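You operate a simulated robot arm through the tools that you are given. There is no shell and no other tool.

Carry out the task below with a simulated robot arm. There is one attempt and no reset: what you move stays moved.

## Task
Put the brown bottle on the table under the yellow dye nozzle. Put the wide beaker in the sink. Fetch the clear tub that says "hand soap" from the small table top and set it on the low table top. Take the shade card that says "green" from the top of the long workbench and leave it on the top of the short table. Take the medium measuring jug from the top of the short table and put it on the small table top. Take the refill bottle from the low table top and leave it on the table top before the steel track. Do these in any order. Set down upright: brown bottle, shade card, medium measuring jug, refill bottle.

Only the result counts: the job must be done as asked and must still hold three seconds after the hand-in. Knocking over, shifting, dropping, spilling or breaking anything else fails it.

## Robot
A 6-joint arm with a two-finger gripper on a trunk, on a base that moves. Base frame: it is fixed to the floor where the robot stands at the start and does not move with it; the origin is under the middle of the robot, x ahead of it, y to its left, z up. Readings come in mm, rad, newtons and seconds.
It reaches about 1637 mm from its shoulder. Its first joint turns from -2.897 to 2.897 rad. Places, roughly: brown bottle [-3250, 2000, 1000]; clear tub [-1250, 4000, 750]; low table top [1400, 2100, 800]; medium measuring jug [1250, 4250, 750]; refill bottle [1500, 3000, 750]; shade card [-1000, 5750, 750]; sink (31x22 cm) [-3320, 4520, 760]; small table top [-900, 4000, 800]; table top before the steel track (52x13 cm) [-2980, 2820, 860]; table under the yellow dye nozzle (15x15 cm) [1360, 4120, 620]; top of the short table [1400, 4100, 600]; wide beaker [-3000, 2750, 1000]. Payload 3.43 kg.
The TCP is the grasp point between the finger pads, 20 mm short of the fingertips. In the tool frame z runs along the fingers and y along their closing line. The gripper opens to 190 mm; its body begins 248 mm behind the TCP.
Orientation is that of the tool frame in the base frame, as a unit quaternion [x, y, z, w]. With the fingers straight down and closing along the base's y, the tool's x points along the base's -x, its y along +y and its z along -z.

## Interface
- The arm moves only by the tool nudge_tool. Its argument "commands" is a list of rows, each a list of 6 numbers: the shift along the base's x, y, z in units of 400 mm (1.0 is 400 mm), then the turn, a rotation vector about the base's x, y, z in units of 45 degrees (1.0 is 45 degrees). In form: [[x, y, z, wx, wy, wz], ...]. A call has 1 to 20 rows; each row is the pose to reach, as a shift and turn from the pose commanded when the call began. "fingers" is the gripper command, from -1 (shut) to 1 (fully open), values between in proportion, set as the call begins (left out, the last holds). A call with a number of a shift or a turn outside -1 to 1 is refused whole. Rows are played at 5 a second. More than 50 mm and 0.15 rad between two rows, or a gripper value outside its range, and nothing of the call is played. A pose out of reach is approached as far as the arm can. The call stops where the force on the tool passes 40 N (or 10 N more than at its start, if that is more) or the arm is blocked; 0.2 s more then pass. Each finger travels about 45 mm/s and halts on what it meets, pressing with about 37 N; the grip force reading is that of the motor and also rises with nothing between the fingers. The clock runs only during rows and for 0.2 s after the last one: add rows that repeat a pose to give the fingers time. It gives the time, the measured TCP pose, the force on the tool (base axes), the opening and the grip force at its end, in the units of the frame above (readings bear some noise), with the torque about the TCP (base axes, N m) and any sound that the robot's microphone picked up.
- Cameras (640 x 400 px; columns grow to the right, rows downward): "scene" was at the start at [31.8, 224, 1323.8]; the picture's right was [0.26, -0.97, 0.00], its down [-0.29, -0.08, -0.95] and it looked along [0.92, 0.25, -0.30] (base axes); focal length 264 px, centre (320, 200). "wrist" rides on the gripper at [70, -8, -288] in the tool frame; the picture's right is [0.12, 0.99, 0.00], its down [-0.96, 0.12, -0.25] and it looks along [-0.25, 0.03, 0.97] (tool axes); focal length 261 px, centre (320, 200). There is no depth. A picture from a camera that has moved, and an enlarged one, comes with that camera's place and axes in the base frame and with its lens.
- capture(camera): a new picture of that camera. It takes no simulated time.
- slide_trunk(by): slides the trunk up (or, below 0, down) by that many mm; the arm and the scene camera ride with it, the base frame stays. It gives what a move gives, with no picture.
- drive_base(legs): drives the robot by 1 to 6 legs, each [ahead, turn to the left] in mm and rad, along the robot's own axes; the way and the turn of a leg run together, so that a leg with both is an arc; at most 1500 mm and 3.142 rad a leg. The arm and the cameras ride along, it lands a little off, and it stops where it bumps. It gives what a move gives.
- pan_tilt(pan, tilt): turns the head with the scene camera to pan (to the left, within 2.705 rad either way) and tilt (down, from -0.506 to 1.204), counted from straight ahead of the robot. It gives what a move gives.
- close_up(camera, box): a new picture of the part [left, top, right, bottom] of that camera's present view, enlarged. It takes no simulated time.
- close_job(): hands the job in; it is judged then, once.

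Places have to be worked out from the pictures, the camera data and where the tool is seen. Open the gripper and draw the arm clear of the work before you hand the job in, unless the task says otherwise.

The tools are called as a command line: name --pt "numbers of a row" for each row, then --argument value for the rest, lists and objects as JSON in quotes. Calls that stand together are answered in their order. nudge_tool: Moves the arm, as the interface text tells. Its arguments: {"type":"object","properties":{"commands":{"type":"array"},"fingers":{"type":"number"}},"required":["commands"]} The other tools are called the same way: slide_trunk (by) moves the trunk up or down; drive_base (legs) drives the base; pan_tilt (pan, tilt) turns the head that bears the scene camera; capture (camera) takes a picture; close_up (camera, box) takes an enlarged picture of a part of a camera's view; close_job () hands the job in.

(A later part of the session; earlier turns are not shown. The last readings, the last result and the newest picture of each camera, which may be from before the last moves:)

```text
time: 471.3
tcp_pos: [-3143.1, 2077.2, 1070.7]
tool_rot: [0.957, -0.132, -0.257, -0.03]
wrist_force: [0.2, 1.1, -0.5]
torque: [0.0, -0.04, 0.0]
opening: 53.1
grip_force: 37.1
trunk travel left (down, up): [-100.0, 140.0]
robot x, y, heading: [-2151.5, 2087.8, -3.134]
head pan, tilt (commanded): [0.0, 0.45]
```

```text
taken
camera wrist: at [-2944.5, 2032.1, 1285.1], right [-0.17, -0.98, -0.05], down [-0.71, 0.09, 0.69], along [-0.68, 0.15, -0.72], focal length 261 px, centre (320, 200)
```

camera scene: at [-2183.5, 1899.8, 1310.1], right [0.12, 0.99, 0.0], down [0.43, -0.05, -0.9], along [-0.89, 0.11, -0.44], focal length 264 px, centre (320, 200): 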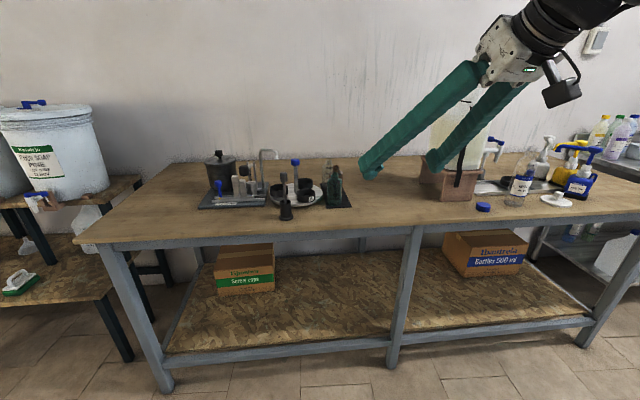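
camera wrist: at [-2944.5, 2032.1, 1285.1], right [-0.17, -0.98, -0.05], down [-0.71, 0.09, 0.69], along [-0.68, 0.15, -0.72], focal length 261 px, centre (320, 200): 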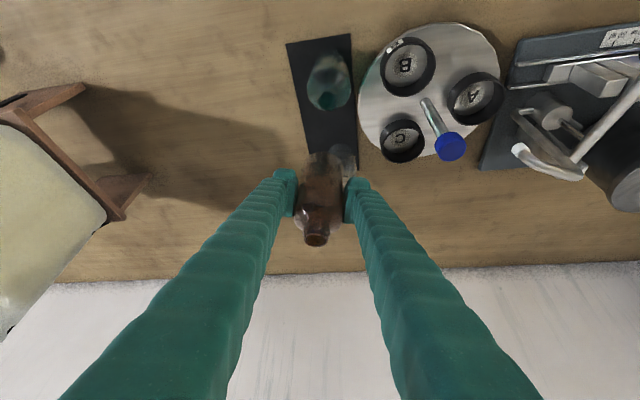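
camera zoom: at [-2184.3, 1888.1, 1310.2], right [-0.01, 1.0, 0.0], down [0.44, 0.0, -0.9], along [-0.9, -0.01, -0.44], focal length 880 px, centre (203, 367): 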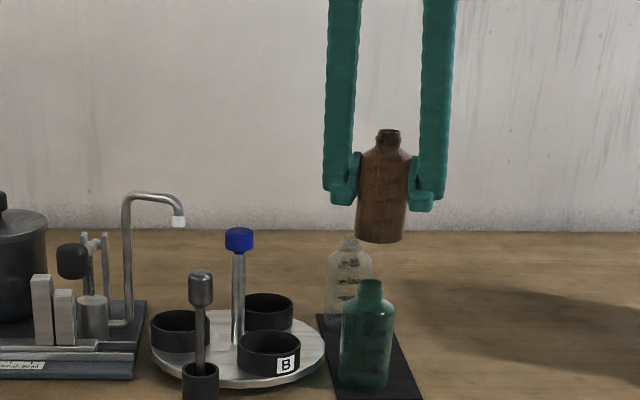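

The brown bottle is up and upright, neighbours undisturbed. I raise a bit more and draw it back over the green bottle to the robot's front.

nudge_tool --pt "0 0 0.06 0 0 0" --pt "0.01 0 0.12 0 0 0" --pt "0.07 0 0.15 0 0 0" --pt "0.15 0 0.15 0 0 0" --pt "0.24 0 0.15 0 0 0" --pt "0.34 0 0.15 0 0 0" --pt "0.44 0 0.15 0 0 0" --pt "0.54 0 0.15 0 0 0" --pt "0.64 0 0.15 0 0 0" --pt "0.74 0 0.15 0 0 0" --pt "0.84 0 0.15 0 0 0"

drive_base --legs '[[0, -1.58], [1340, 0], [1330, 0], [0, -1.57]]'

```text
time: 473.7
tcp_pos: [-2808.2, 2077.5, 1129.7]
tool_rot: [0.957, -0.134, -0.255, -0.031]
wrist_force: [-0.6, 0.2, -0.8]
torque: [0.04, -0.1, -0.05]
opening: 53.0
grip_force: 37.1
trunk travel left (down, up): [-100.0, 140.0]
robot x, y, heading: [-2155.1, 2084.1, -3.132]
head pan, tilt (commanded): [0.0, 0.45]
```

```text
time: 494.8
tcp_pos: [-1569.9, 4810.8, 1127.9]
tool_rot: [0.115, 0.959, -0.025, 0.256]
wrist_force: [-0.2, -0.9, 0.5]
torque: [-0.01, 0.01, 0.01]
opening: 53.0
grip_force: 36.9
trunk travel left (down, up): [-100.0, 140.0]
robot x, y, heading: [-2219.8, 4775.8, 0.04]
head pan, tilt (commanded): [0.0, 0.45]
```

Now at (-2220, 4776), facing east along the north aisle. I continue to about x=0.

drive_base --legs '[[0, -0.045], [1120, 0], [1100, 0]]'

capture --camera "wrist"

```text
time: 506.1
tcp_pos: [638.1, 4806.8, 1129.4]
tool_rot: [0.13, 0.957, -0.029, 0.256]
wrist_force: [-0.8, 0.2, -0.1]
torque: [-0.03, 0.03, 0.05]
opening: 53.1
grip_force: 37.0
trunk travel left (down, up): [-100.0, 140.0]
robot x, y, heading: [-14.5, 4791.4, 0.014]
head pan, tilt (commanded): [0.0, 0.45]
```

```text
taken
camera wrist: at [438.1, 4851.5, 1344.6], right [0.16, 0.99, -0.05], down [0.71, -0.08, 0.69], along [0.68, -0.15, -0.72], focal length 261 px, centre (320, 200)
```

wrist: 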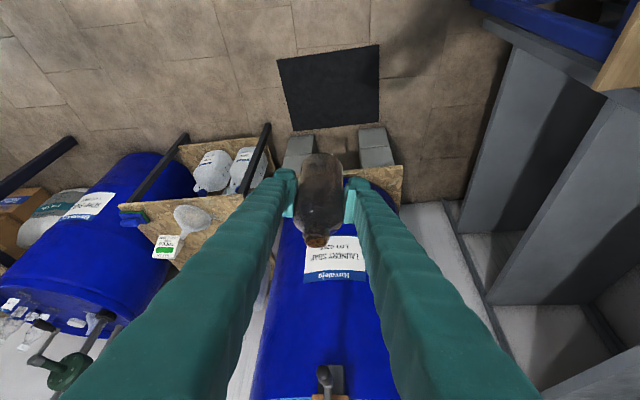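

The bottle is secure. I reposition the robot to about (380, 4140) facing the short table.

drive_base --legs '[[0, -1.04], [760, 0], [0, 1.03]]'

pan_tilt --pan -0.1 --tilt 0.5

capture --camera "scene"

capture --camera "wrist"

```text
time: 515.7
tcp_pos: [1040.6, 4148.0, 1130.0]
tool_rot: [0.134, 0.957, -0.03, 0.256]
wrist_force: [-0.4, -1.0, 0.0]
torque: [0.03, -0.01, 0.01]
opening: 52.9
grip_force: 37.3
trunk travel left (down, up): [-100.0, 140.0]
robot x, y, heading: [388.0, 4141.6, 0.01]
head pan, tilt (commanded): [0.0, 0.45]
```

```text
time: 516.4
tcp_pos: [1041.7, 4148.8, 1130.6]
tool_rot: [0.134, 0.957, -0.03, 0.256]
wrist_force: [0.3, 0.6, -0.2]
torque: [-0.01, 0.01, 0.0]
opening: 53.2
grip_force: 37.1
trunk travel left (down, up): [-100.0, 140.0]
robot x, y, heading: [386.3, 4141.5, 0.009]
head pan, tilt (commanded): [-0.099, 0.499]
```

```text
taken
camera scene: at [418.9, 4331.2, 1305.7], right [-0.09, -1.0, 0.0], down [-0.48, 0.04, -0.88], along [0.87, -0.08, -0.48], focal length 264 px, centre (320, 200)
```

scene: 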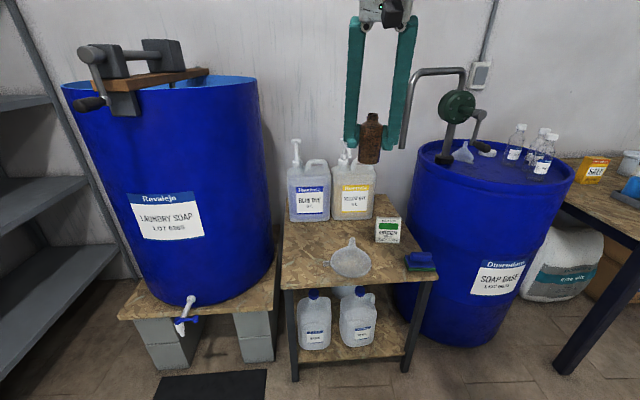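

```text
taken
camera wrist: at [840.3, 4193.5, 1344.7], right [0.17, 0.98, -0.05], down [0.71, -0.09, 0.7], along [0.68, -0.15, -0.72], focal length 261 px, centre (320, 200)
```

wrist: 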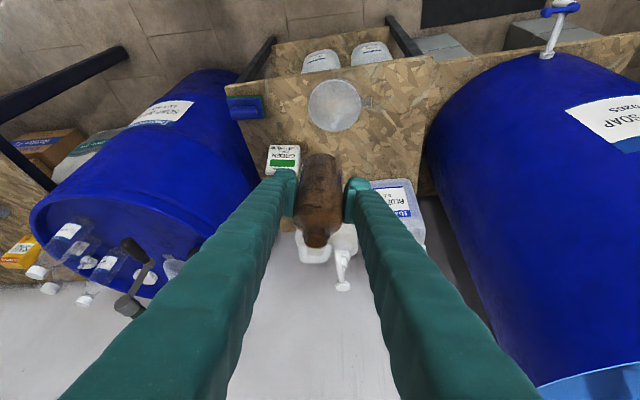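

I zoom on the short table to re-measure the nozzle and the target spot.

close_up --camera "scene" --box '[270, 110, 450, 290]'

close_up --camera "wrist" --box '[220, 40, 460, 300]'

```text
2.22 times, centred on (360, 200) of scene
camera zoom: at [418.9, 4331.2, 1305.7], right [-0.09, -1.0, 0.0], down [-0.48, 0.04, -0.88], along [0.87, -0.08, -0.48], focal length 586 px, centre (231, 200)
```

zoom: 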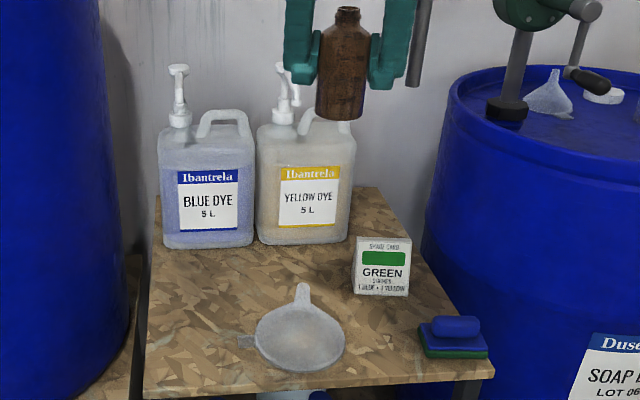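

```text
1.54 times, centred on (340, 170) of wrist
camera zoom: at [840.3, 4193.5, 1344.7], right [0.17, 0.98, -0.05], down [0.71, -0.09, 0.7], along [0.68, -0.15, -0.72], focal length 401 px, centre (289, 246)
```

zoom: 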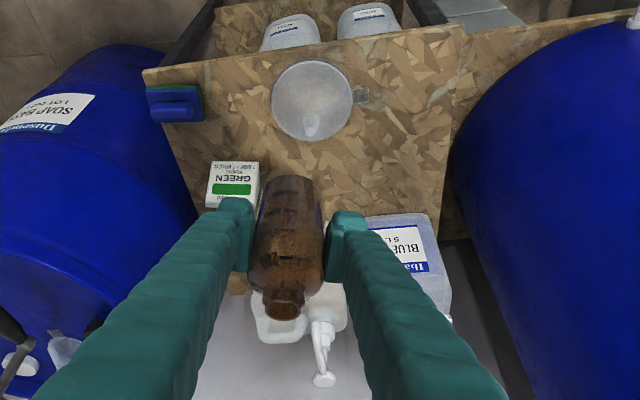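

Nozzle tip re-measures to (1376, 4128, 965); the bottle's spot will be about (1355, 4122). I move to the start of a slanted approach line in front of it.

nudge_tool --pt "0.06 0 -0.06 0 0 0" --pt "0.12 0 -0.13 0 0 0" --pt "0.18 0.005 -0.21 0 0 0" --pt "0.24 0.005 -0.29 0 0 0" --pt "0.3 0.01 -0.37 0 0 0" --pt "0.36 0.01 -0.45 0 0 0" --pt "0.42 0.012 -0.51 0 0 0" --pt "0.47 0.013 -0.55 0 0 0" --pt "0.47 0.013 -0.55 0 0 0"

capture --camera "wrist"

close_up --camera "scene" --box '[270, 110, 450, 290]'

```text
time: 518.4
tcp_pos: [1229.9, 4153.9, 909.1]
tool_rot: [0.134, 0.957, -0.03, 0.256]
wrist_force: [-0.7, 0.0, 0.4]
torque: [0.0, -0.01, 0.01]
opening: 52.9
grip_force: 37.3
trunk travel left (down, up): [-100.0, 140.0]
robot x, y, heading: [389.4, 4136.3, 0.009]
head pan, tilt (commanded): [-0.099, 0.499]
```

```text
taken
camera wrist: at [1028.2, 4198.9, 1123.8], right [0.17, 0.98, -0.05], down [0.71, -0.09, 0.7], along [0.68, -0.15, -0.72], focal length 261 px, centre (320, 200)
```

wrist: 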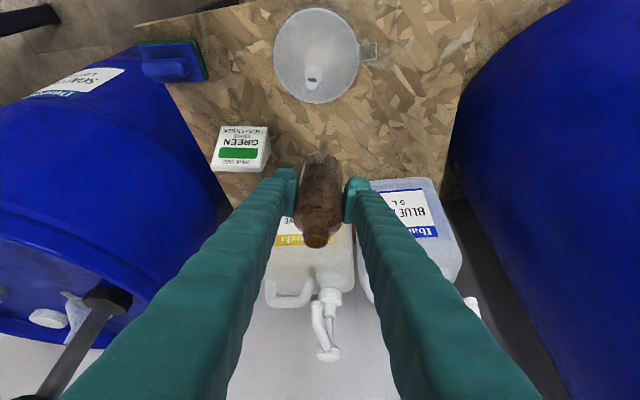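

```text
2.22 times, centred on (360, 200) of scene
camera zoom: at [418.9, 4331.2, 1305.7], right [-0.09, -1.0, 0.0], down [-0.48, 0.04, -0.88], along [0.87, -0.08, -0.48], focal length 586 px, centre (231, 200)
```

zoom: 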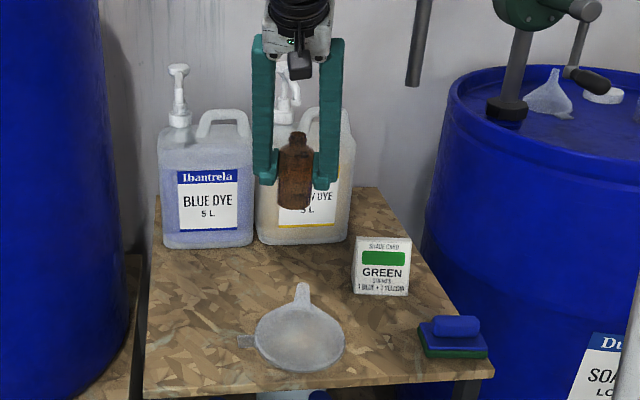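

I zoom the wrist view on the yellow nozzle to confirm its tip before going in.

close_up --camera "wrist" --box '[250, 180, 410, 380]'

close_up --camera "scene" --box '[320, 110, 400, 180]'

```text
2.00 times, centred on (330, 280) of wrist
camera zoom: at [1028.2, 4198.9, 1123.8], right [0.17, 0.98, -0.05], down [0.71, -0.09, 0.7], along [0.68, -0.15, -0.72], focal length 521 px, centre (300, 40)
```

zoom: 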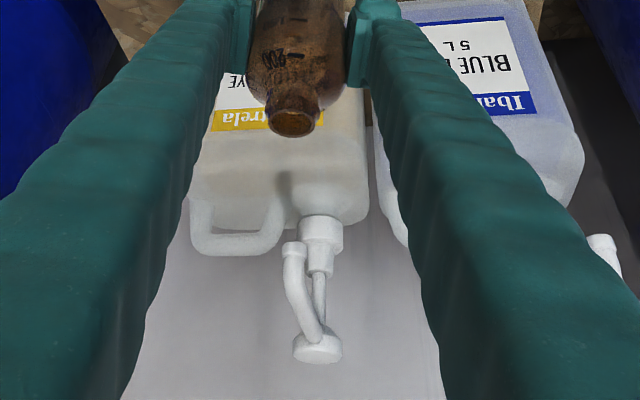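

```text
5.71 times, centred on (360, 145) of scene
camera zoom: at [418.9, 4331.2, 1305.7], right [-0.09, -1.0, 0.0], down [-0.48, 0.04, -0.88], along [0.87, -0.08, -0.48], focal length 1508 px, centre (91, 514)
```

zoom: 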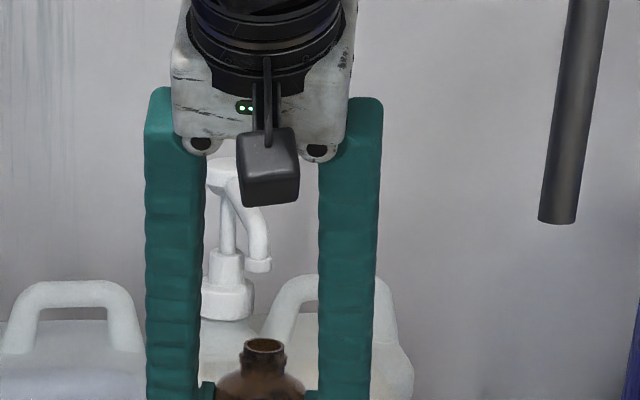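

The tip is about (1390, 4125, 960), consistent with the target area. I slide in along the slanted line to (1364, 4122), stopping just above the table.

nudge_tool --pt "0.042 -0.01 -0.064 0 0 0" --pt "0.084 -0.02 -0.128 0 0 0" --pt "0.126 -0.03 -0.192 0 0 0" --pt "0.168 -0.04 -0.256 0 0 0" --pt "0.21 -0.05 -0.32 0 0 0" --pt "0.252 -0.06 -0.384 0 0 0" --pt "0.294 -0.07 -0.448 0 0 0" --pt "0.335 -0.08 -0.51 0 0 0" --pt "0.335 -0.08 -0.51 0 0 0"

capture --camera "wrist"

close_up --camera "scene" --box '[270, 110, 430, 270]'

```text
time: 520.4
tcp_pos: [1363.0, 4122.0, 704.6]
tool_rot: [0.134, 0.957, -0.031, 0.256]
wrist_force: [-0.4, 0.5, -0.3]
torque: [0.0, 0.0, -0.02]
opening: 53.1
grip_force: 37.2
trunk travel left (down, up): [-100.0, 140.0]
robot x, y, heading: [384.1, 4139.6, 0.005]
head pan, tilt (commanded): [-0.099, 0.499]
```

```text
taken
camera wrist: at [1161.9, 4167.2, 919.8], right [0.17, 0.98, -0.05], down [0.71, -0.09, 0.7], along [0.68, -0.15, -0.72], focal length 261 px, centre (320, 200)
```

wrist: 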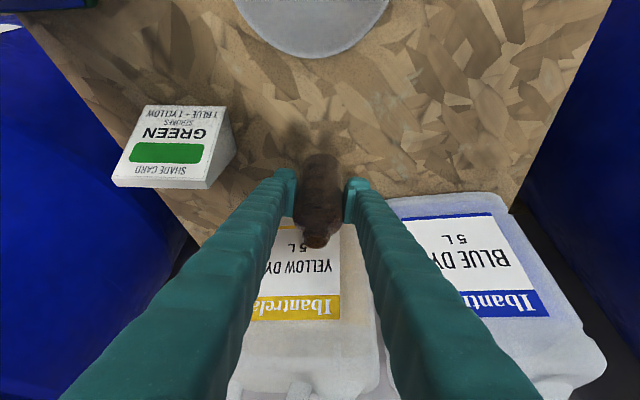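

```text
2.50 times, centred on (350, 190) of scene
camera zoom: at [419.0, 4331.2, 1305.7], right [-0.09, -1.0, 0.0], down [-0.48, 0.04, -0.88], along [0.87, -0.08, -0.48], focal length 660 px, centre (245, 225)
```

zoom: 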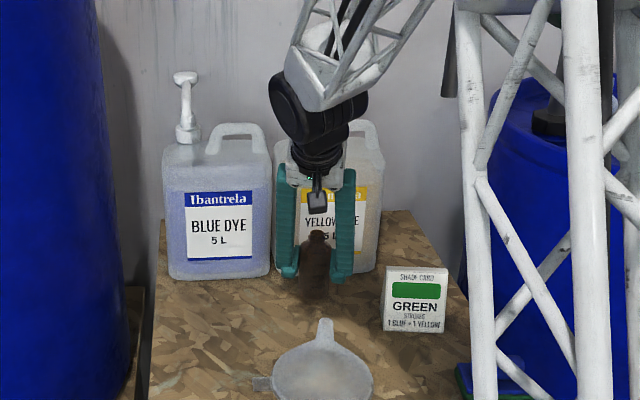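

The bottle hangs over the spot with nothing touching. I feel downward in small steps.

nudge_tool --pt "0 0 -0.008 0 0 0" --pt "0 0 -0.016 0 0 0" --pt "0 0 -0.024 0 0 0"

nudge_tool --pt "0 0 -0.007 0 0 0" --pt "0 0 -0.013 0 0 0"

nudge_tool --pt "0 0 -0.006 0 0 0" --pt "0 0 -0.011 0 0 0"

```text
time: 521.2
tcp_pos: [1363.5, 4120.3, 696.3]
tool_rot: [0.134, 0.957, -0.031, 0.256]
wrist_force: [0.2, -0.1, 0.0]
torque: [0.04, 0.02, 0.03]
opening: 53.1
grip_force: 37.4
trunk travel left (down, up): [-100.0, 140.0]
robot x, y, heading: [385.1, 4137.3, 0.003]
head pan, tilt (commanded): [-0.099, 0.499]
```

```text
time: 521.8
tcp_pos: [1364.0, 4121.4, 691.6]
tool_rot: [0.134, 0.957, -0.03, 0.256]
wrist_force: [-0.1, 0.6, 0.1]
torque: [-0.01, -0.03, 0.03]
opening: 52.8
grip_force: 36.7
trunk travel left (down, up): [-100.0, 140.0]
robot x, y, heading: [387.2, 4140.3, 0.009]
head pan, tilt (commanded): [-0.099, 0.499]
```

```text
time: 522.4
tcp_pos: [1362.3, 4122.6, 686.8]
tool_rot: [0.134, 0.957, -0.03, 0.256]
wrist_force: [0.8, -0.2, -1.0]
torque: [0.01, 0.0, 0.02]
opening: 53.2
grip_force: 37.2
trunk travel left (down, up): [-100.0, 140.0]
robot x, y, heading: [389.5, 4137.6, 0.007]
head pan, tilt (commanded): [-0.099, 0.499]
```

No contact yet at z≈687; I continue carefully.

nudge_tool --pt "0 0 -0.006 0 0 0" --pt "0 0 -0.011 0 0 0"

nudge_tool --pt "0 0 -0.006 0 0 0" --pt "0 0 -0.01 0 0 0"

nudge_tool --pt "0 0 -0.005 0 0 0" --pt "0 0 -0.009 0 0 0"

```text
time: 523.0
tcp_pos: [1363.8, 4121.6, 684.1]
tool_rot: [0.134, 0.957, -0.029, 0.257]
wrist_force: [-0.6, -0.4, 4.0]
torque: [-0.09, 0.03, -0.01]
opening: 53.1
grip_force: 36.6
trunk travel left (down, up): [-100.0, 140.0]
robot x, y, heading: [386.2, 4137.8, 0.006]
head pan, tilt (commanded): [-0.099, 0.499]
```

```text
time: 523.6
tcp_pos: [1363.8, 4120.7, 681.8]
tool_rot: [0.134, 0.956, -0.03, 0.258]
wrist_force: [-1.9, 0.7, 32.1]
torque: [-0.23, -0.02, -0.02]
opening: 53.1
grip_force: 36.8
trunk travel left (down, up): [-100.0, 140.0]
robot x, y, heading: [387.4, 4137.4, 0.006]
head pan, tilt (commanded): [-0.099, 0.499]
```

```text
time: 524.2
tcp_pos: [1362.1, 4122.4, 676.6]
tool_rot: [0.135, 0.957, -0.03, 0.256]
wrist_force: [2.3, 0.8, 32.4]
torque: [-0.32, -0.27, -0.02]
opening: 53.6
grip_force: 37.1
trunk travel left (down, up): [-100.0, 140.0]
robot x, y, heading: [386.0, 4141.4, 0.007]
head pan, tilt (commanded): [-0.099, 0.499]
```

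Contact at z≈684. I ease up and open the fingers.

nudge_tool --pt "0 0 0.005 0 0 0" --pt "0 0 0.01 0 0 0"

nudge_tool --pt "0 0 0 0 0 0" --pt "0 0 0 0 0 0" --pt "0 0 0 0 0 0" --pt "0 0 0 0 0 0" --pt "0 0 0 0 0 0" --fingers -0.05

capture --camera "wrist"

close_up --camera "scene" --box '[270, 110, 430, 270]'

```text
time: 524.8
tcp_pos: [1361.6, 4121.3, 676.4]
tool_rot: [0.134, 0.957, -0.03, 0.255]
wrist_force: [1.5, 0.7, 6.3]
torque: [-0.05, -0.08, 0.04]
opening: 53.2
grip_force: 37.0
trunk travel left (down, up): [-100.0, 140.0]
robot x, y, heading: [385.3, 4144.7, 0.005]
head pan, tilt (commanded): [-0.099, 0.499]
```

```text
time: 526.0
tcp_pos: [1362.4, 4121.0, 677.9]
tool_rot: [0.134, 0.957, -0.031, 0.257]
wrist_force: [-0.2, 0.3, -0.9]
torque: [0.02, -0.01, -0.03]
opening: 90.5
grip_force: 0.1
trunk travel left (down, up): [-100.0, 140.0]
robot x, y, heading: [389.3, 4141.2, 0.006]
head pan, tilt (commanded): [-0.099, 0.499]
```

```text
taken
camera wrist: at [1162.1, 4166.7, 893.3], right [0.17, 0.98, -0.05], down [0.71, -0.09, 0.69], along [0.68, -0.15, -0.72], focal length 261 px, centre (320, 200)
```

wrist: 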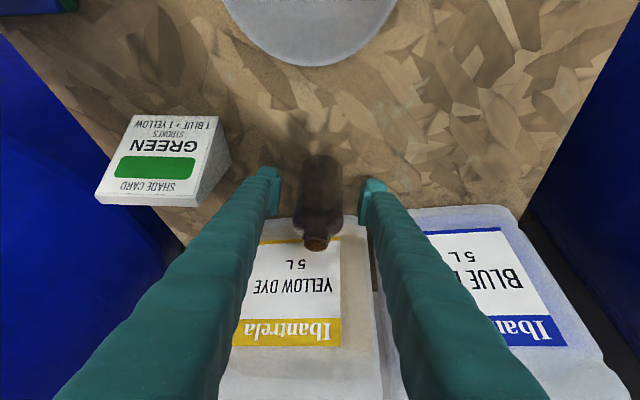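

```text
2.50 times, centred on (350, 190) of scene
camera zoom: at [419.0, 4331.2, 1305.7], right [-0.09, -1.0, 0.0], down [-0.48, 0.04, -0.88], along [0.87, -0.08, -0.48], focal length 660 px, centre (245, 225)
```

zoom: 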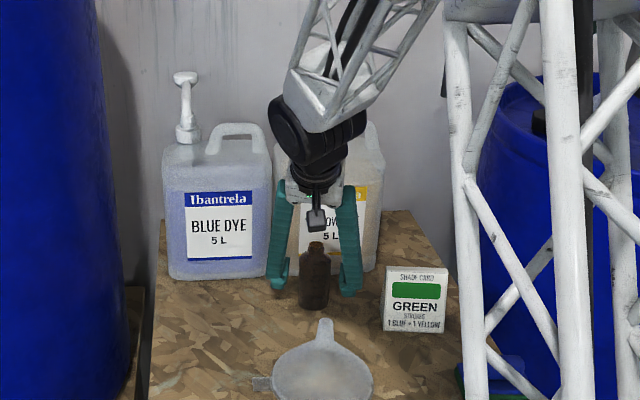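

The bottle stands upright, released. I withdraw along the tool axis, up and back.

nudge_tool --pt "-0.02 0.005 0.035 0 0 0" --pt "-0.055 0.014 0.1 0 0 0" --pt "-0.1 0.025 0.18 0 0 0" --pt "-0.145 0.037 0.26 0 0 0" --pt "-0.19 0.048 0.34 0 0 0" --pt "-0.235 0.06 0.42 0 0 0" --pt "-0.28 0.071 0.5 0 0 0" --pt "-0.33 0.08 0.58 0 0 0" --pt "-0.42 0.08 0.62 0 0 0"

capture --camera "wrist"

close_up --camera "scene" --box '[270, 110, 430, 270]'

```text
time: 528.0
tcp_pos: [1193.6, 4153.3, 925.8]
tool_rot: [0.134, 0.957, -0.03, 0.254]
wrist_force: [-0.1, 0.0, -0.3]
torque: [-0.01, 0.04, -0.02]
opening: 90.3
grip_force: 0.1
trunk travel left (down, up): [-100.0, 140.0]
robot x, y, heading: [389.3, 4142.0, 0.002]
head pan, tilt (commanded): [-0.099, 0.499]
```

```text
taken
camera wrist: at [994.6, 4198.5, 1140.7], right [0.17, 0.98, -0.05], down [0.71, -0.09, 0.69], along [0.68, -0.15, -0.72], focal length 261 px, centre (320, 200)
```

wrist: 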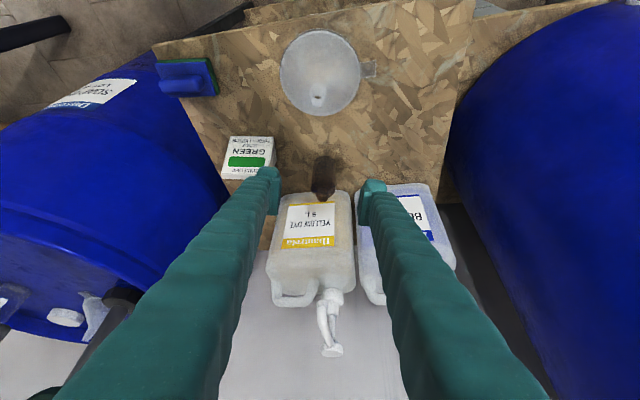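

```text
2.50 times, centred on (350, 190) of scene
camera zoom: at [419.6, 4331.2, 1305.6], right [-0.09, -1.0, 0.0], down [-0.48, 0.04, -0.88], along [0.87, -0.08, -0.48], focal length 660 px, centre (245, 225)
```

zoom: 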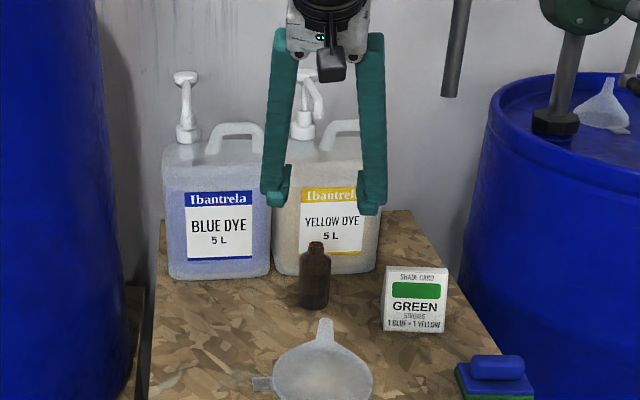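

The brown bottle stands under the yellow nozzle, with the card and funnel as they were. I draw the arm well clear with the gripper open.

nudge_tool --pt "-0.08 0 0.06 0 0 0" --pt "-0.17 0 0.12 0 0 0" --pt "-0.26 0 0.18 0 0 0" --pt "-0.35 0 0.24 0 0 0" --pt "-0.43 0 0.3 0 0 0" --pt "-0.5 0 0.36 0 0 0" --fingers 1

drive_base --legs '[[-250, 0]]'

pan_tilt --pan 0.0 --tilt 0.4

close_up --camera "scene" --box '[240, 120, 440, 260]'

pan_tilt --pan 2.4 --tilt 0.4

capture --camera "scene"

```text
time: 529.4
tcp_pos: [995.4, 4153.6, 1069.7]
tool_rot: [0.134, 0.957, -0.03, 0.255]
wrist_force: [0.3, -0.1, -0.7]
torque: [-0.04, 0.12, -0.02]
opening: 190.1
grip_force: 0.0
trunk travel left (down, up): [-100.0, 140.0]
robot x, y, heading: [388.8, 4141.9, 0.003]
head pan, tilt (commanded): [-0.099, 0.499]
```

```text
time: 531.2
tcp_pos: [748.5, 4153.1, 1070.4]
tool_rot: [0.134, 0.957, -0.031, 0.256]
wrist_force: [-0.1, -0.6, 0.1]
torque: [-0.01, 0.01, 0.01]
opening: 189.6
grip_force: 0.0
trunk travel left (down, up): [-100.0, 140.0]
robot x, y, heading: [138.7, 4138.8, 0.006]
head pan, tilt (commanded): [-0.099, 0.499]
```

```text
time: 531.9
tcp_pos: [747.9, 4153.8, 1069.9]
tool_rot: [0.134, 0.957, -0.03, 0.256]
wrist_force: [-0.2, 0.9, 0.5]
torque: [0.0, -0.03, 0.0]
opening: 190.1
grip_force: 0.1
trunk travel left (down, up): [-100.0, 140.0]
robot x, y, heading: [136.6, 4139.3, 0.009]
head pan, tilt (commanded): [0.0, 0.4]
```

```text
2.86 times, centred on (340, 190) of scene
camera zoom: at [173.5, 4338.6, 1314.8], right [0.01, -1.0, 0.0], down [-0.39, 0.0, -0.92], along [0.92, 0.01, -0.39], focal length 754 px, centre (263, 229)
```

zoom: 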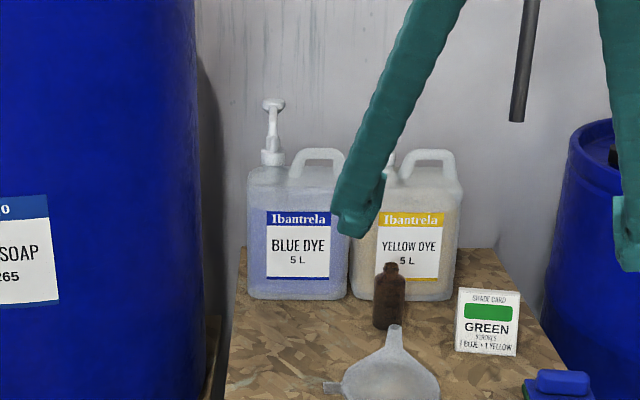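

```text
time: 534.1
tcp_pos: [748.1, 4153.5, 1070.2]
tool_rot: [0.133, 0.957, -0.03, 0.257]
wrist_force: [0.1, -0.8, 0.4]
torque: [0.01, 0.01, 0.02]
opening: 190.2
grip_force: 0.1
trunk travel left (down, up): [-100.0, 140.0]
robot x, y, heading: [140.4, 4140.1, 0.011]
head pan, tilt (commanded): [2.4, 0.4]
```

```text
taken
camera scene: at [12.1, 4400.2, 1314.8], right [0.67, 0.74, 0.0], down [0.29, -0.26, -0.92], along [-0.68, 0.62, -0.39], focal length 264 px, centre (320, 200)
```

scene: 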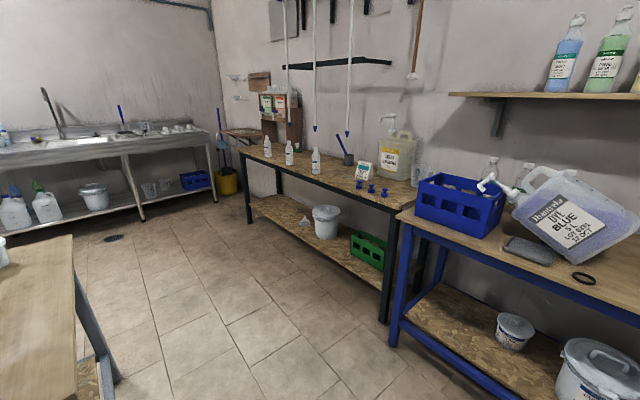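

The placed items look right. One jug at the picture's edge looks slanted, so I pan further to check it is only perspective, and check the small table too.

pan_tilt --pan 1.9 --tilt 0.4

capture --camera "scene"

pan_tilt --pan 2.7 --tilt 0.4

capture --camera "scene"

```text
time: 535.0
tcp_pos: [748.4, 4154.1, 1071.2]
tool_rot: [0.134, 0.957, -0.031, 0.257]
wrist_force: [0.3, -0.5, -0.1]
torque: [0.01, -0.02, 0.01]
opening: 189.6
grip_force: 0.0
trunk travel left (down, up): [-100.0, 140.0]
robot x, y, heading: [140.5, 4138.4, 0.007]
head pan, tilt (commanded): [1.901, 0.4]
```

```text
taken
camera scene: at [50.2, 4425.4, 1314.8], right [0.94, 0.33, 0.0], down [0.13, -0.37, -0.92], along [-0.3, 0.87, -0.39], focal length 264 px, centre (320, 200)
```

scene: 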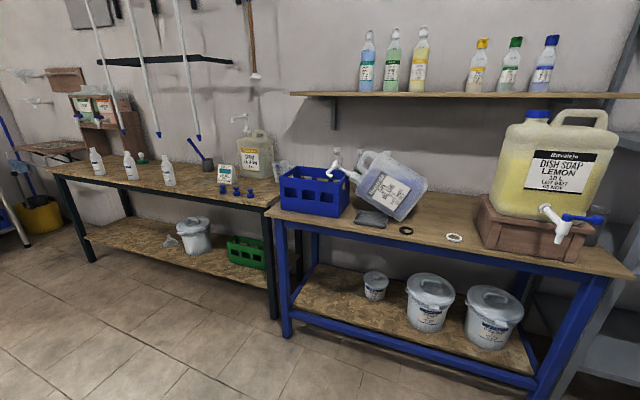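

```text
time: 536.1
tcp_pos: [748.3, 4153.1, 1070.7]
tool_rot: [0.133, 0.957, -0.03, 0.256]
wrist_force: [-0.2, 0.7, 0.3]
torque: [0.01, 0.0, -0.01]
opening: 189.9
grip_force: 0.2
trunk travel left (down, up): [-100.0, 140.0]
robot x, y, heading: [138.5, 4137.1, 0.007]
head pan, tilt (commanded): [2.7, 0.4]
```

```text
taken
camera scene: at [-3.2, 4377.1, 1314.8], right [0.42, 0.91, 0.0], down [0.35, -0.16, -0.92], along [-0.84, 0.39, -0.39], focal length 264 px, centre (320, 200)
```

scene: 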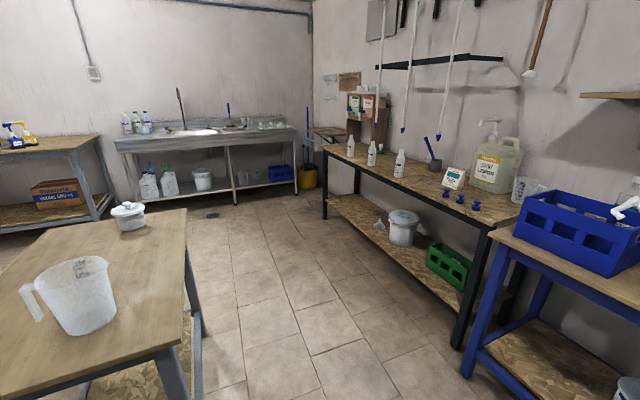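

The blue-dye jug on the blue bench really is tilted against the crate — my open gripper must have brushed it when I turned at (193, 4770). I look closely before deciding how to set it right.

pan_tilt --pan 1.75 --tilt 0.4

close_up --camera "scene" --box '[220, 110, 420, 250]'

close_up --camera "scene" --box '[120, 60, 600, 380]'

```text
time: 537.4
tcp_pos: [747.9, 4153.9, 1070.5]
tool_rot: [0.133, 0.957, -0.03, 0.257]
wrist_force: [0.2, 0.6, 1.0]
torque: [0.02, -0.02, -0.05]
opening: 190.4
grip_force: 0.1
trunk travel left (down, up): [-100.0, 140.0]
robot x, y, heading: [137.8, 4137.9, 0.007]
head pan, tilt (commanded): [1.751, 0.4]
```

```text
2.86 times, centred on (320, 180) of scene
camera zoom: at [63.6, 4429.0, 1314.8], right [0.98, 0.19, 0.0], down [0.07, -0.38, -0.92], along [-0.17, 0.91, -0.39], focal length 754 px, centre (320, 257)
```

zoom: 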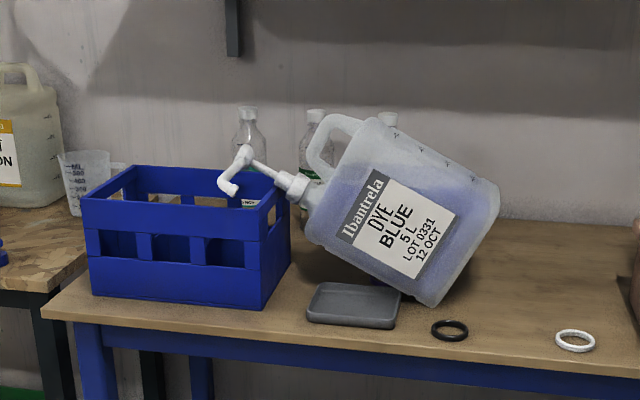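

```text
1.25 times, centred on (360, 220) of scene
camera zoom: at [63.6, 4429.0, 1314.8], right [0.98, 0.19, 0.0], down [0.07, -0.38, -0.92], along [-0.17, 0.91, -0.39], focal length 330 px, centre (270, 175)
```

zoom: 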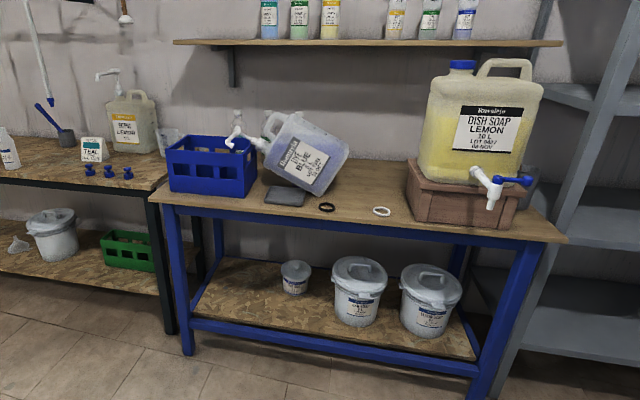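

The jug tipped about 58° and its pump rests on the crate's edge; its lower-left corner has barely moved (about (46, 5454) now, about (12, 5465) before). I want to set it back upright by clamping it front-to-back and rotating it about that corner. First I straighten the tool, turn it, and raise the arm here in free space.

nudge_tool --pt "0 0 0.05 0.034 0.129 0" --pt "0 0 0.1 0.068 0.258 0" --pt "0 0 0.15 0.101 0.387 0" --pt "0 0 0.2 0.135 0.516 0" --pt "0 0 0.25 0.169 0.645 0" --pt "0 0 0.25 0.169 0.645 0" --fingers 1

nudge_tool --pt "0 0 0 0 0 -0.15" --pt "0 0 0 0 0 -0.3" --pt "0 0 0 0 0 -0.45" --pt "0 0 0 0 0 -0.6" --pt "0 0 0 0 0 -0.75" --pt "0 0 0 0 0 -0.9" --pt "0 0 0 0 0 -1.0"

nudge_tool --pt "0 0 0 0 0 -0.15" --pt "0 0 0 0 0 -0.3" --pt "0 0 0 0 0 -0.45" --pt "0 0 0 0 0 -0.6" --pt "0 0 0 0 0 -0.673"

slide_trunk --by 100

```text
time: 538.8
tcp_pos: [747.8, 4154.7, 1170.1]
tool_rot: [0.138, 0.99, 0.0, -0.002]
wrist_force: [0.3, 0.3, 0.6]
torque: [0.03, 0.06, 0.01]
opening: 190.1
grip_force: 0.1
trunk travel left (down, up): [-100.0, 140.0]
robot x, y, heading: [140.1, 4139.0, 0.008]
head pan, tilt (commanded): [1.751, 0.4]
```

```text
time: 540.4
tcp_pos: [748.3, 4153.2, 1170.7]
tool_rot: [0.507, 0.862, 0.0, 0.0]
wrist_force: [0.5, -1.0, -0.3]
torque: [0.01, 0.01, 0.01]
opening: 190.0
grip_force: 0.0
trunk travel left (down, up): [-100.0, 140.0]
robot x, y, heading: [139.4, 4137.4, 0.007]
head pan, tilt (commanded): [1.751, 0.4]
```

```text
time: 541.6
tcp_pos: [747.9, 4153.6, 1170.9]
tool_rot: [0.715, 0.699, 0.001, 0.0]
wrist_force: [-0.6, -0.7, -0.3]
torque: [-0.02, 0.02, 0.02]
opening: 190.0
grip_force: 0.0
trunk travel left (down, up): [-100.0, 140.0]
robot x, y, heading: [141.8, 4140.1, 0.006]
head pan, tilt (commanded): [1.751, 0.4]
```

```text
time: 542.9
tcp_pos: [748.7, 4154.2, 1270.7]
tool_rot: [0.715, 0.699, 0.0, 0.0]
wrist_force: [0.3, 0.3, 0.0]
torque: [0.02, 0.02, -0.05]
opening: 190.0
grip_force: 0.2
trunk travel left (down, up): [-200.0, 40.0]
robot x, y, heading: [141.7, 4138.1, 0.009]
head pan, tilt (commanded): [1.751, 0.4]
```

Tool is vertical at z≈1271. I drive to about (-60, 4700) and face the blue bench, then look at the jug from there.

drive_base --legs '[[0, 1.9], [590, 0], [0, -0.34]]'

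pan_tilt --pan -0.1 --tilt 0.5

capture --camera "scene"

capture --camera "wrist"

```text
time: 552.1
tcp_pos: [-63.2, 5296.3, 1271.7]
tool_rot: [0.015, 1.0, 0.0, -0.001]
wrist_force: [-0.1, 0.7, 0.5]
torque: [0.0, 0.04, 0.0]
opening: 189.8
grip_force: 0.0
trunk travel left (down, up): [-200.0, 40.0]
robot x, y, heading: [-56.7, 4692.3, 1.566]
head pan, tilt (commanded): [1.751, 0.4]
```

```text
time: 554.0
tcp_pos: [-62.4, 5295.9, 1271.7]
tool_rot: [0.015, 1.0, 0.0, -0.001]
wrist_force: [0.5, 0.0, -0.4]
torque: [0.0, 0.02, -0.01]
opening: 189.9
grip_force: 0.1
trunk travel left (down, up): [-200.0, 40.0]
robot x, y, heading: [-54.8, 4690.6, 1.564]
head pan, tilt (commanded): [-0.099, 0.499]
```

```text
taken
camera scene: at [-242.3, 4721.3, 1405.7], right [0.99, -0.1, 0.0], down [-0.05, -0.48, -0.88], along [0.09, 0.87, -0.48], focal length 264 px, centre (320, 200)
```

scene: 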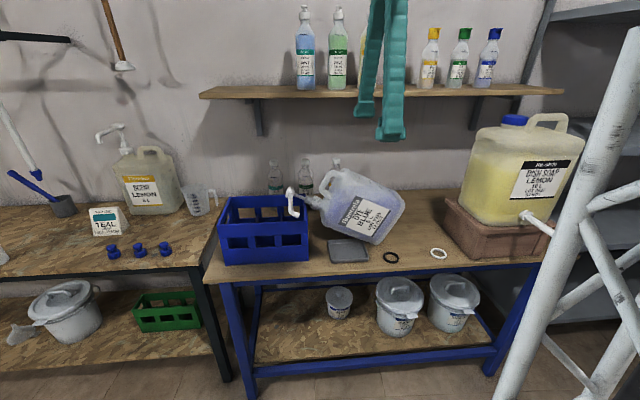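

```text
taken
camera wrist: at [-133.6, 5290.1, 1559.1], right [-0.09, 1.0, 0.0], down [0.97, 0.08, 0.25], along [0.24, 0.02, -0.97], focal length 261 px, centre (320, 200)
```

wrist: 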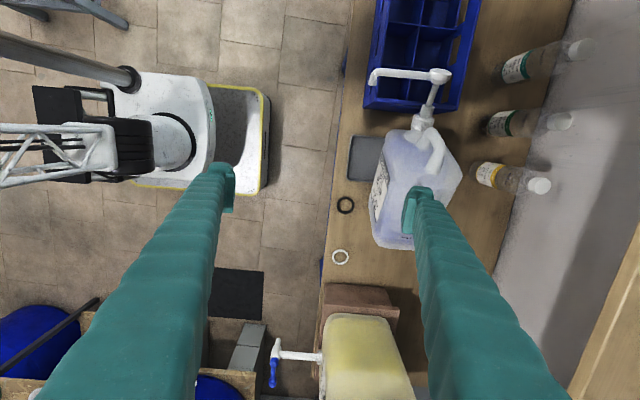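

Good views from above and in front. I zoom in to measure the jug's pose.

close_up --camera "wrist" --box '[320, 40, 520, 280]'

close_up --camera "scene" --box '[270, 140, 430, 280]'

```text
1.67 times, centred on (420, 160) of wrist
camera zoom: at [-133.6, 5290.1, 1559.1], right [-0.09, 1.0, 0.0], down [0.97, 0.08, 0.25], along [0.24, 0.02, -0.97], focal length 434 px, centre (153, 267)
```

zoom: 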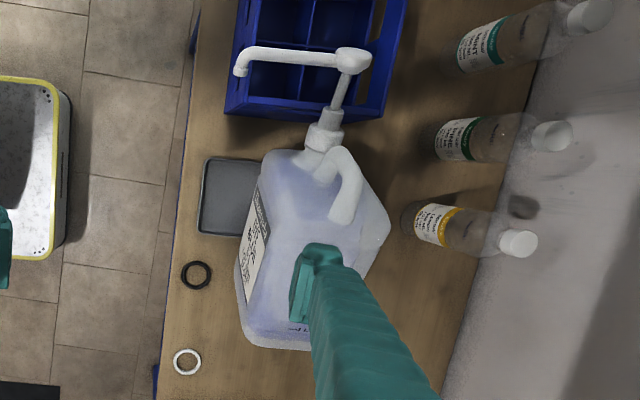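

```text
2.86 times, centred on (350, 210) of scene
camera zoom: at [-242.3, 4721.3, 1405.7], right [0.99, -0.1, 0.0], down [-0.05, -0.48, -0.88], along [0.09, 0.87, -0.48], focal length 754 px, centre (234, 171)
```

zoom: 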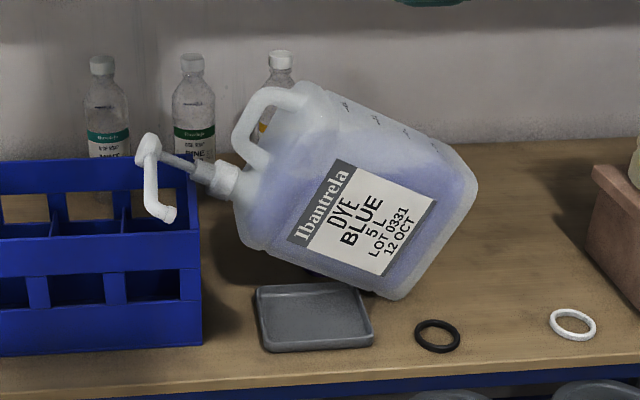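

Measured: contact corner (38, 5450, 812), neck collar (-181, 5515, 959), jug depth about 130 mm, tilt about 64°. I'll clamp its front and back faces with the tool along the jug's axis; first I tilt the tool 50° sideways, well above everything.

nudge_tool --pt "0 0 0 0 -0.12 0.01" --pt "0 0 0 0 -0.24 0.02" --pt "0 0 0 0 -0.36 0.03" --pt "0 0 0 0 -0.48 0.038" --pt "0 0 0 0 -0.6 0.038" --pt "0 0 0 0 -0.72 0.038" --pt "0 0 0 0 -0.84 0.038" --pt "0 0 0 0 -0.96 0.038"

nudge_tool --pt "0 0 0 0 -0.08 0" --pt "0 0 0 0 -0.151 0" --pt "0 0 0 0 -0.151 0"

capture --camera "scene"

```text
time: 555.8
tcp_pos: [-62.8, 5296.9, 1270.3]
tool_rot: [0.001, 0.93, 0.007, 0.368]
wrist_force: [0.2, -0.6, 0.1]
torque: [0.03, 0.08, 0.04]
opening: 190.2
grip_force: 0.1
trunk travel left (down, up): [-200.0, 40.0]
robot x, y, heading: [-56.8, 4690.6, 1.568]
head pan, tilt (commanded): [-0.099, 0.499]
```

```text
time: 556.6
tcp_pos: [-62.9, 5296.5, 1270.6]
tool_rot: [0.0, 0.906, 0.006, 0.422]
wrist_force: [-0.2, -0.6, -0.5]
torque: [-0.03, -0.04, -0.01]
opening: 190.0
grip_force: 0.0
trunk travel left (down, up): [-200.0, 40.0]
robot x, y, heading: [-56.4, 4691.8, 1.569]
head pan, tilt (commanded): [-0.099, 0.499]
```

```text
taken
camera scene: at [-242.4, 4721.3, 1405.7], right [0.99, -0.1, 0.0], down [-0.05, -0.48, -0.88], along [0.09, 0.87, -0.48], focal length 264 px, centre (320, 200)
```

scene: 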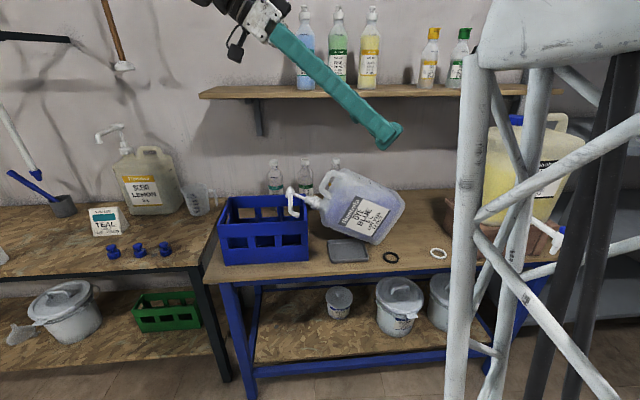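

The tilt works. I lower in front of the bench and then move over the jug's neck side, fingers open front and back.

nudge_tool --pt "-0.085 0 -0.06 0 0 0" --pt "-0.17 0 -0.12 0 0 0" --pt "-0.255 0 -0.18 0 0 0" --pt "-0.34 0 -0.24 0 0 0" --pt "-0.42 0 -0.3 0 0 0" --pt "-0.495 0 -0.35 0 0 0" --pt "-0.495 0 -0.35 0 0 0"

nudge_tool --pt "0 0.09 0 0 0 0" --pt "0 0.18 0 0 0 0" --pt "0 0.27 0 0 0 0" --pt "0 0.36 0 0 0 0" --pt "0 0.45 0 0 0 0" --pt "0 0.5475 0 0 0 0" --pt "0 0.5475 0 0 0 0"

capture --camera "wrist"

close_up --camera "scene" --box '[200, 60, 440, 280]'

```text
time: 558.2
tcp_pos: [-261.8, 5296.1, 1130.4]
tool_rot: [0.0, 0.907, 0.006, 0.421]
wrist_force: [0.3, -0.3, -0.2]
torque: [-0.04, -0.08, -0.04]
opening: 189.7
grip_force: 0.1
trunk travel left (down, up): [-200.0, 40.0]
robot x, y, heading: [-54.7, 4686.5, 1.565]
head pan, tilt (commanded): [-0.099, 0.499]
```

```text
time: 559.8
tcp_pos: [-263.1, 5515.0, 1129.2]
tool_rot: [-0.001, 0.906, 0.006, 0.422]
wrist_force: [0.2, -0.1, 0.2]
torque: [-0.07, -0.05, -0.03]
opening: 189.8
grip_force: 0.1
trunk travel left (down, up): [-200.0, 40.0]
robot x, y, heading: [-54.0, 4688.5, 1.567]
head pan, tilt (commanded): [-0.099, 0.499]
```

```text
taken
camera wrist: at [-528.6, 5504.0, 1262.0], right [-0.08, 0.99, -0.08], down [0.43, 0.11, 0.9], along [0.9, 0.04, -0.44], focal length 261 px, centre (320, 200)
```

wrist: 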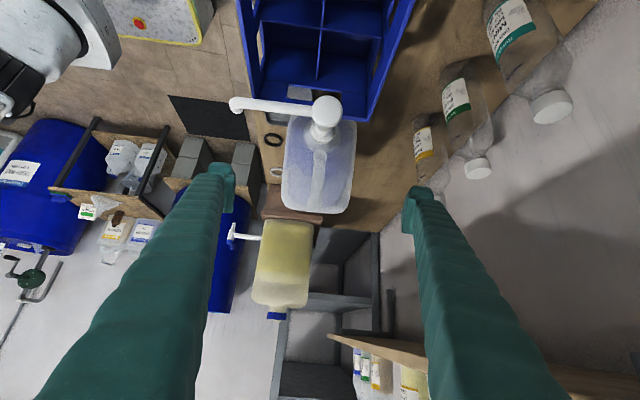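

```text
1.82 times, centred on (320, 170) of scene
camera zoom: at [-242.7, 4721.5, 1405.6], right [0.99, -0.1, 0.0], down [-0.05, -0.48, -0.88], along [0.09, 0.87, -0.48], focal length 480 px, centre (320, 254)
```

zoom: 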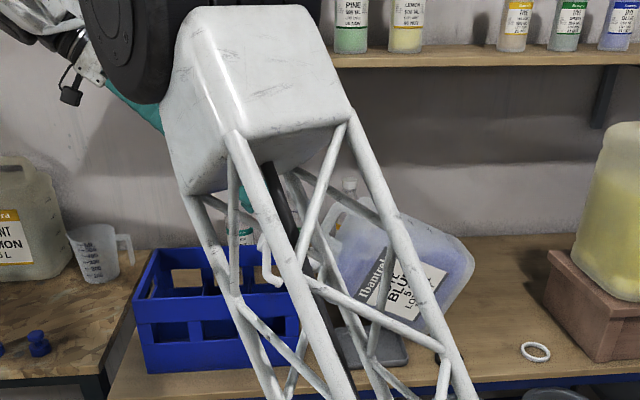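

The wrist view looks straight down the jug's axis: body centred (y≈5520), 128 mm thick, well between the fingers, nozzle clear. I advance along the axis to the clamp position.

nudge_tool --pt "0.078 0.004 -0.0655 0 0 0" --pt "0.157 0.008 -0.131 0 0 0" --pt "0.235 0.012 -0.197 0 0 0" --pt "0.314 0.012 -0.263 0 0 0" --pt "0.392 0.012 -0.329 0 0 0" --pt "0.47 0.012 -0.394 0 0 0" --pt "0.47 0.012 -0.394 0 0 0"

capture --camera "wrist"

pan_tilt --pan 0.1 --tilt 0.5

capture --camera "scene"

```text
time: 561.4
tcp_pos: [-72.4, 5519.3, 972.4]
tool_rot: [-0.001, 0.906, 0.007, 0.422]
wrist_force: [0.2, -0.3, 0.2]
torque: [0.01, 0.02, 0.01]
opening: 190.3
grip_force: 0.1
trunk travel left (down, up): [-200.0, 40.0]
robot x, y, heading: [-54.5, 4689.7, 1.571]
head pan, tilt (commanded): [-0.099, 0.499]
```

```text
taken
camera wrist: at [-339.7, 5508.1, 1105.3], right [-0.08, 0.99, -0.08], down [0.43, 0.11, 0.9], along [0.9, 0.04, -0.44], focal length 261 px, centre (320, 200)
```

wrist: 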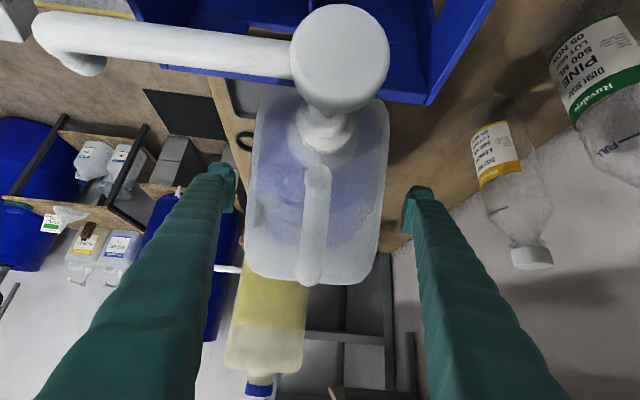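

```text
time: 562.1
tcp_pos: [-74.1, 5519.2, 972.2]
tool_rot: [0.0, 0.907, 0.006, 0.422]
wrist_force: [0.3, 0.1, 0.0]
torque: [0.04, 0.04, -0.01]
opening: 190.1
grip_force: 0.1
trunk travel left (down, up): [-200.0, 40.0]
robot x, y, heading: [-55.0, 4689.3, 1.569]
head pan, tilt (commanded): [0.099, 0.499]
```

```text
taken
camera scene: at [-260.5, 4721.4, 1405.7], right [1.0, 0.09, 0.0], down [0.05, -0.48, -0.88], along [-0.08, 0.87, -0.48], focal length 264 px, centre (320, 200)
```

scene: 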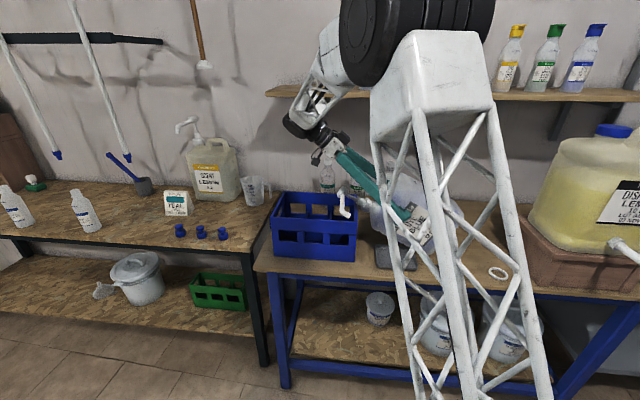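

The jug body is between the fingers, front and back. I close gently on it.

nudge_tool --pt "0 0 0 0 0 0" --pt "0 0 0 0 0 0" --pt "0 0 0 0 0 0" --pt "0 0 0 0 0 0" --pt "0 0 0 0 0 0" --pt "0 0 0 0 0 0" --pt "0 0 0 0 0 0" --pt "0 0 0 0 0 0" --fingers -1

capture --camera "wrist"

```text
time: 563.9
tcp_pos: [-74.8, 5518.6, 974.5]
tool_rot: [0.0, 0.907, 0.007, 0.422]
wrist_force: [-8.0, -14.4, 3.6]
torque: [-0.91, 0.07, -0.64]
opening: 145.3
grip_force: 36.6
trunk travel left (down, up): [-200.0, 40.0]
robot x, y, heading: [-55.0, 4687.9, 1.568]
head pan, tilt (commanded): [0.099, 0.499]
```

```text
taken
camera wrist: at [-340.4, 5507.5, 1105.8], right [-0.08, 0.99, -0.08], down [0.43, 0.11, 0.9], along [0.9, 0.04, -0.44], focal length 261 px, centre (320, 200)
```

wrist: 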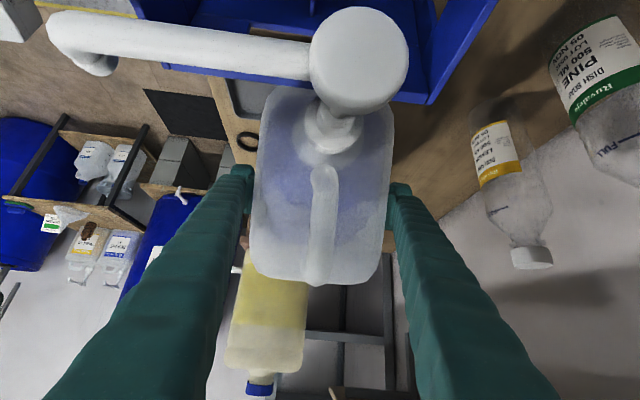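

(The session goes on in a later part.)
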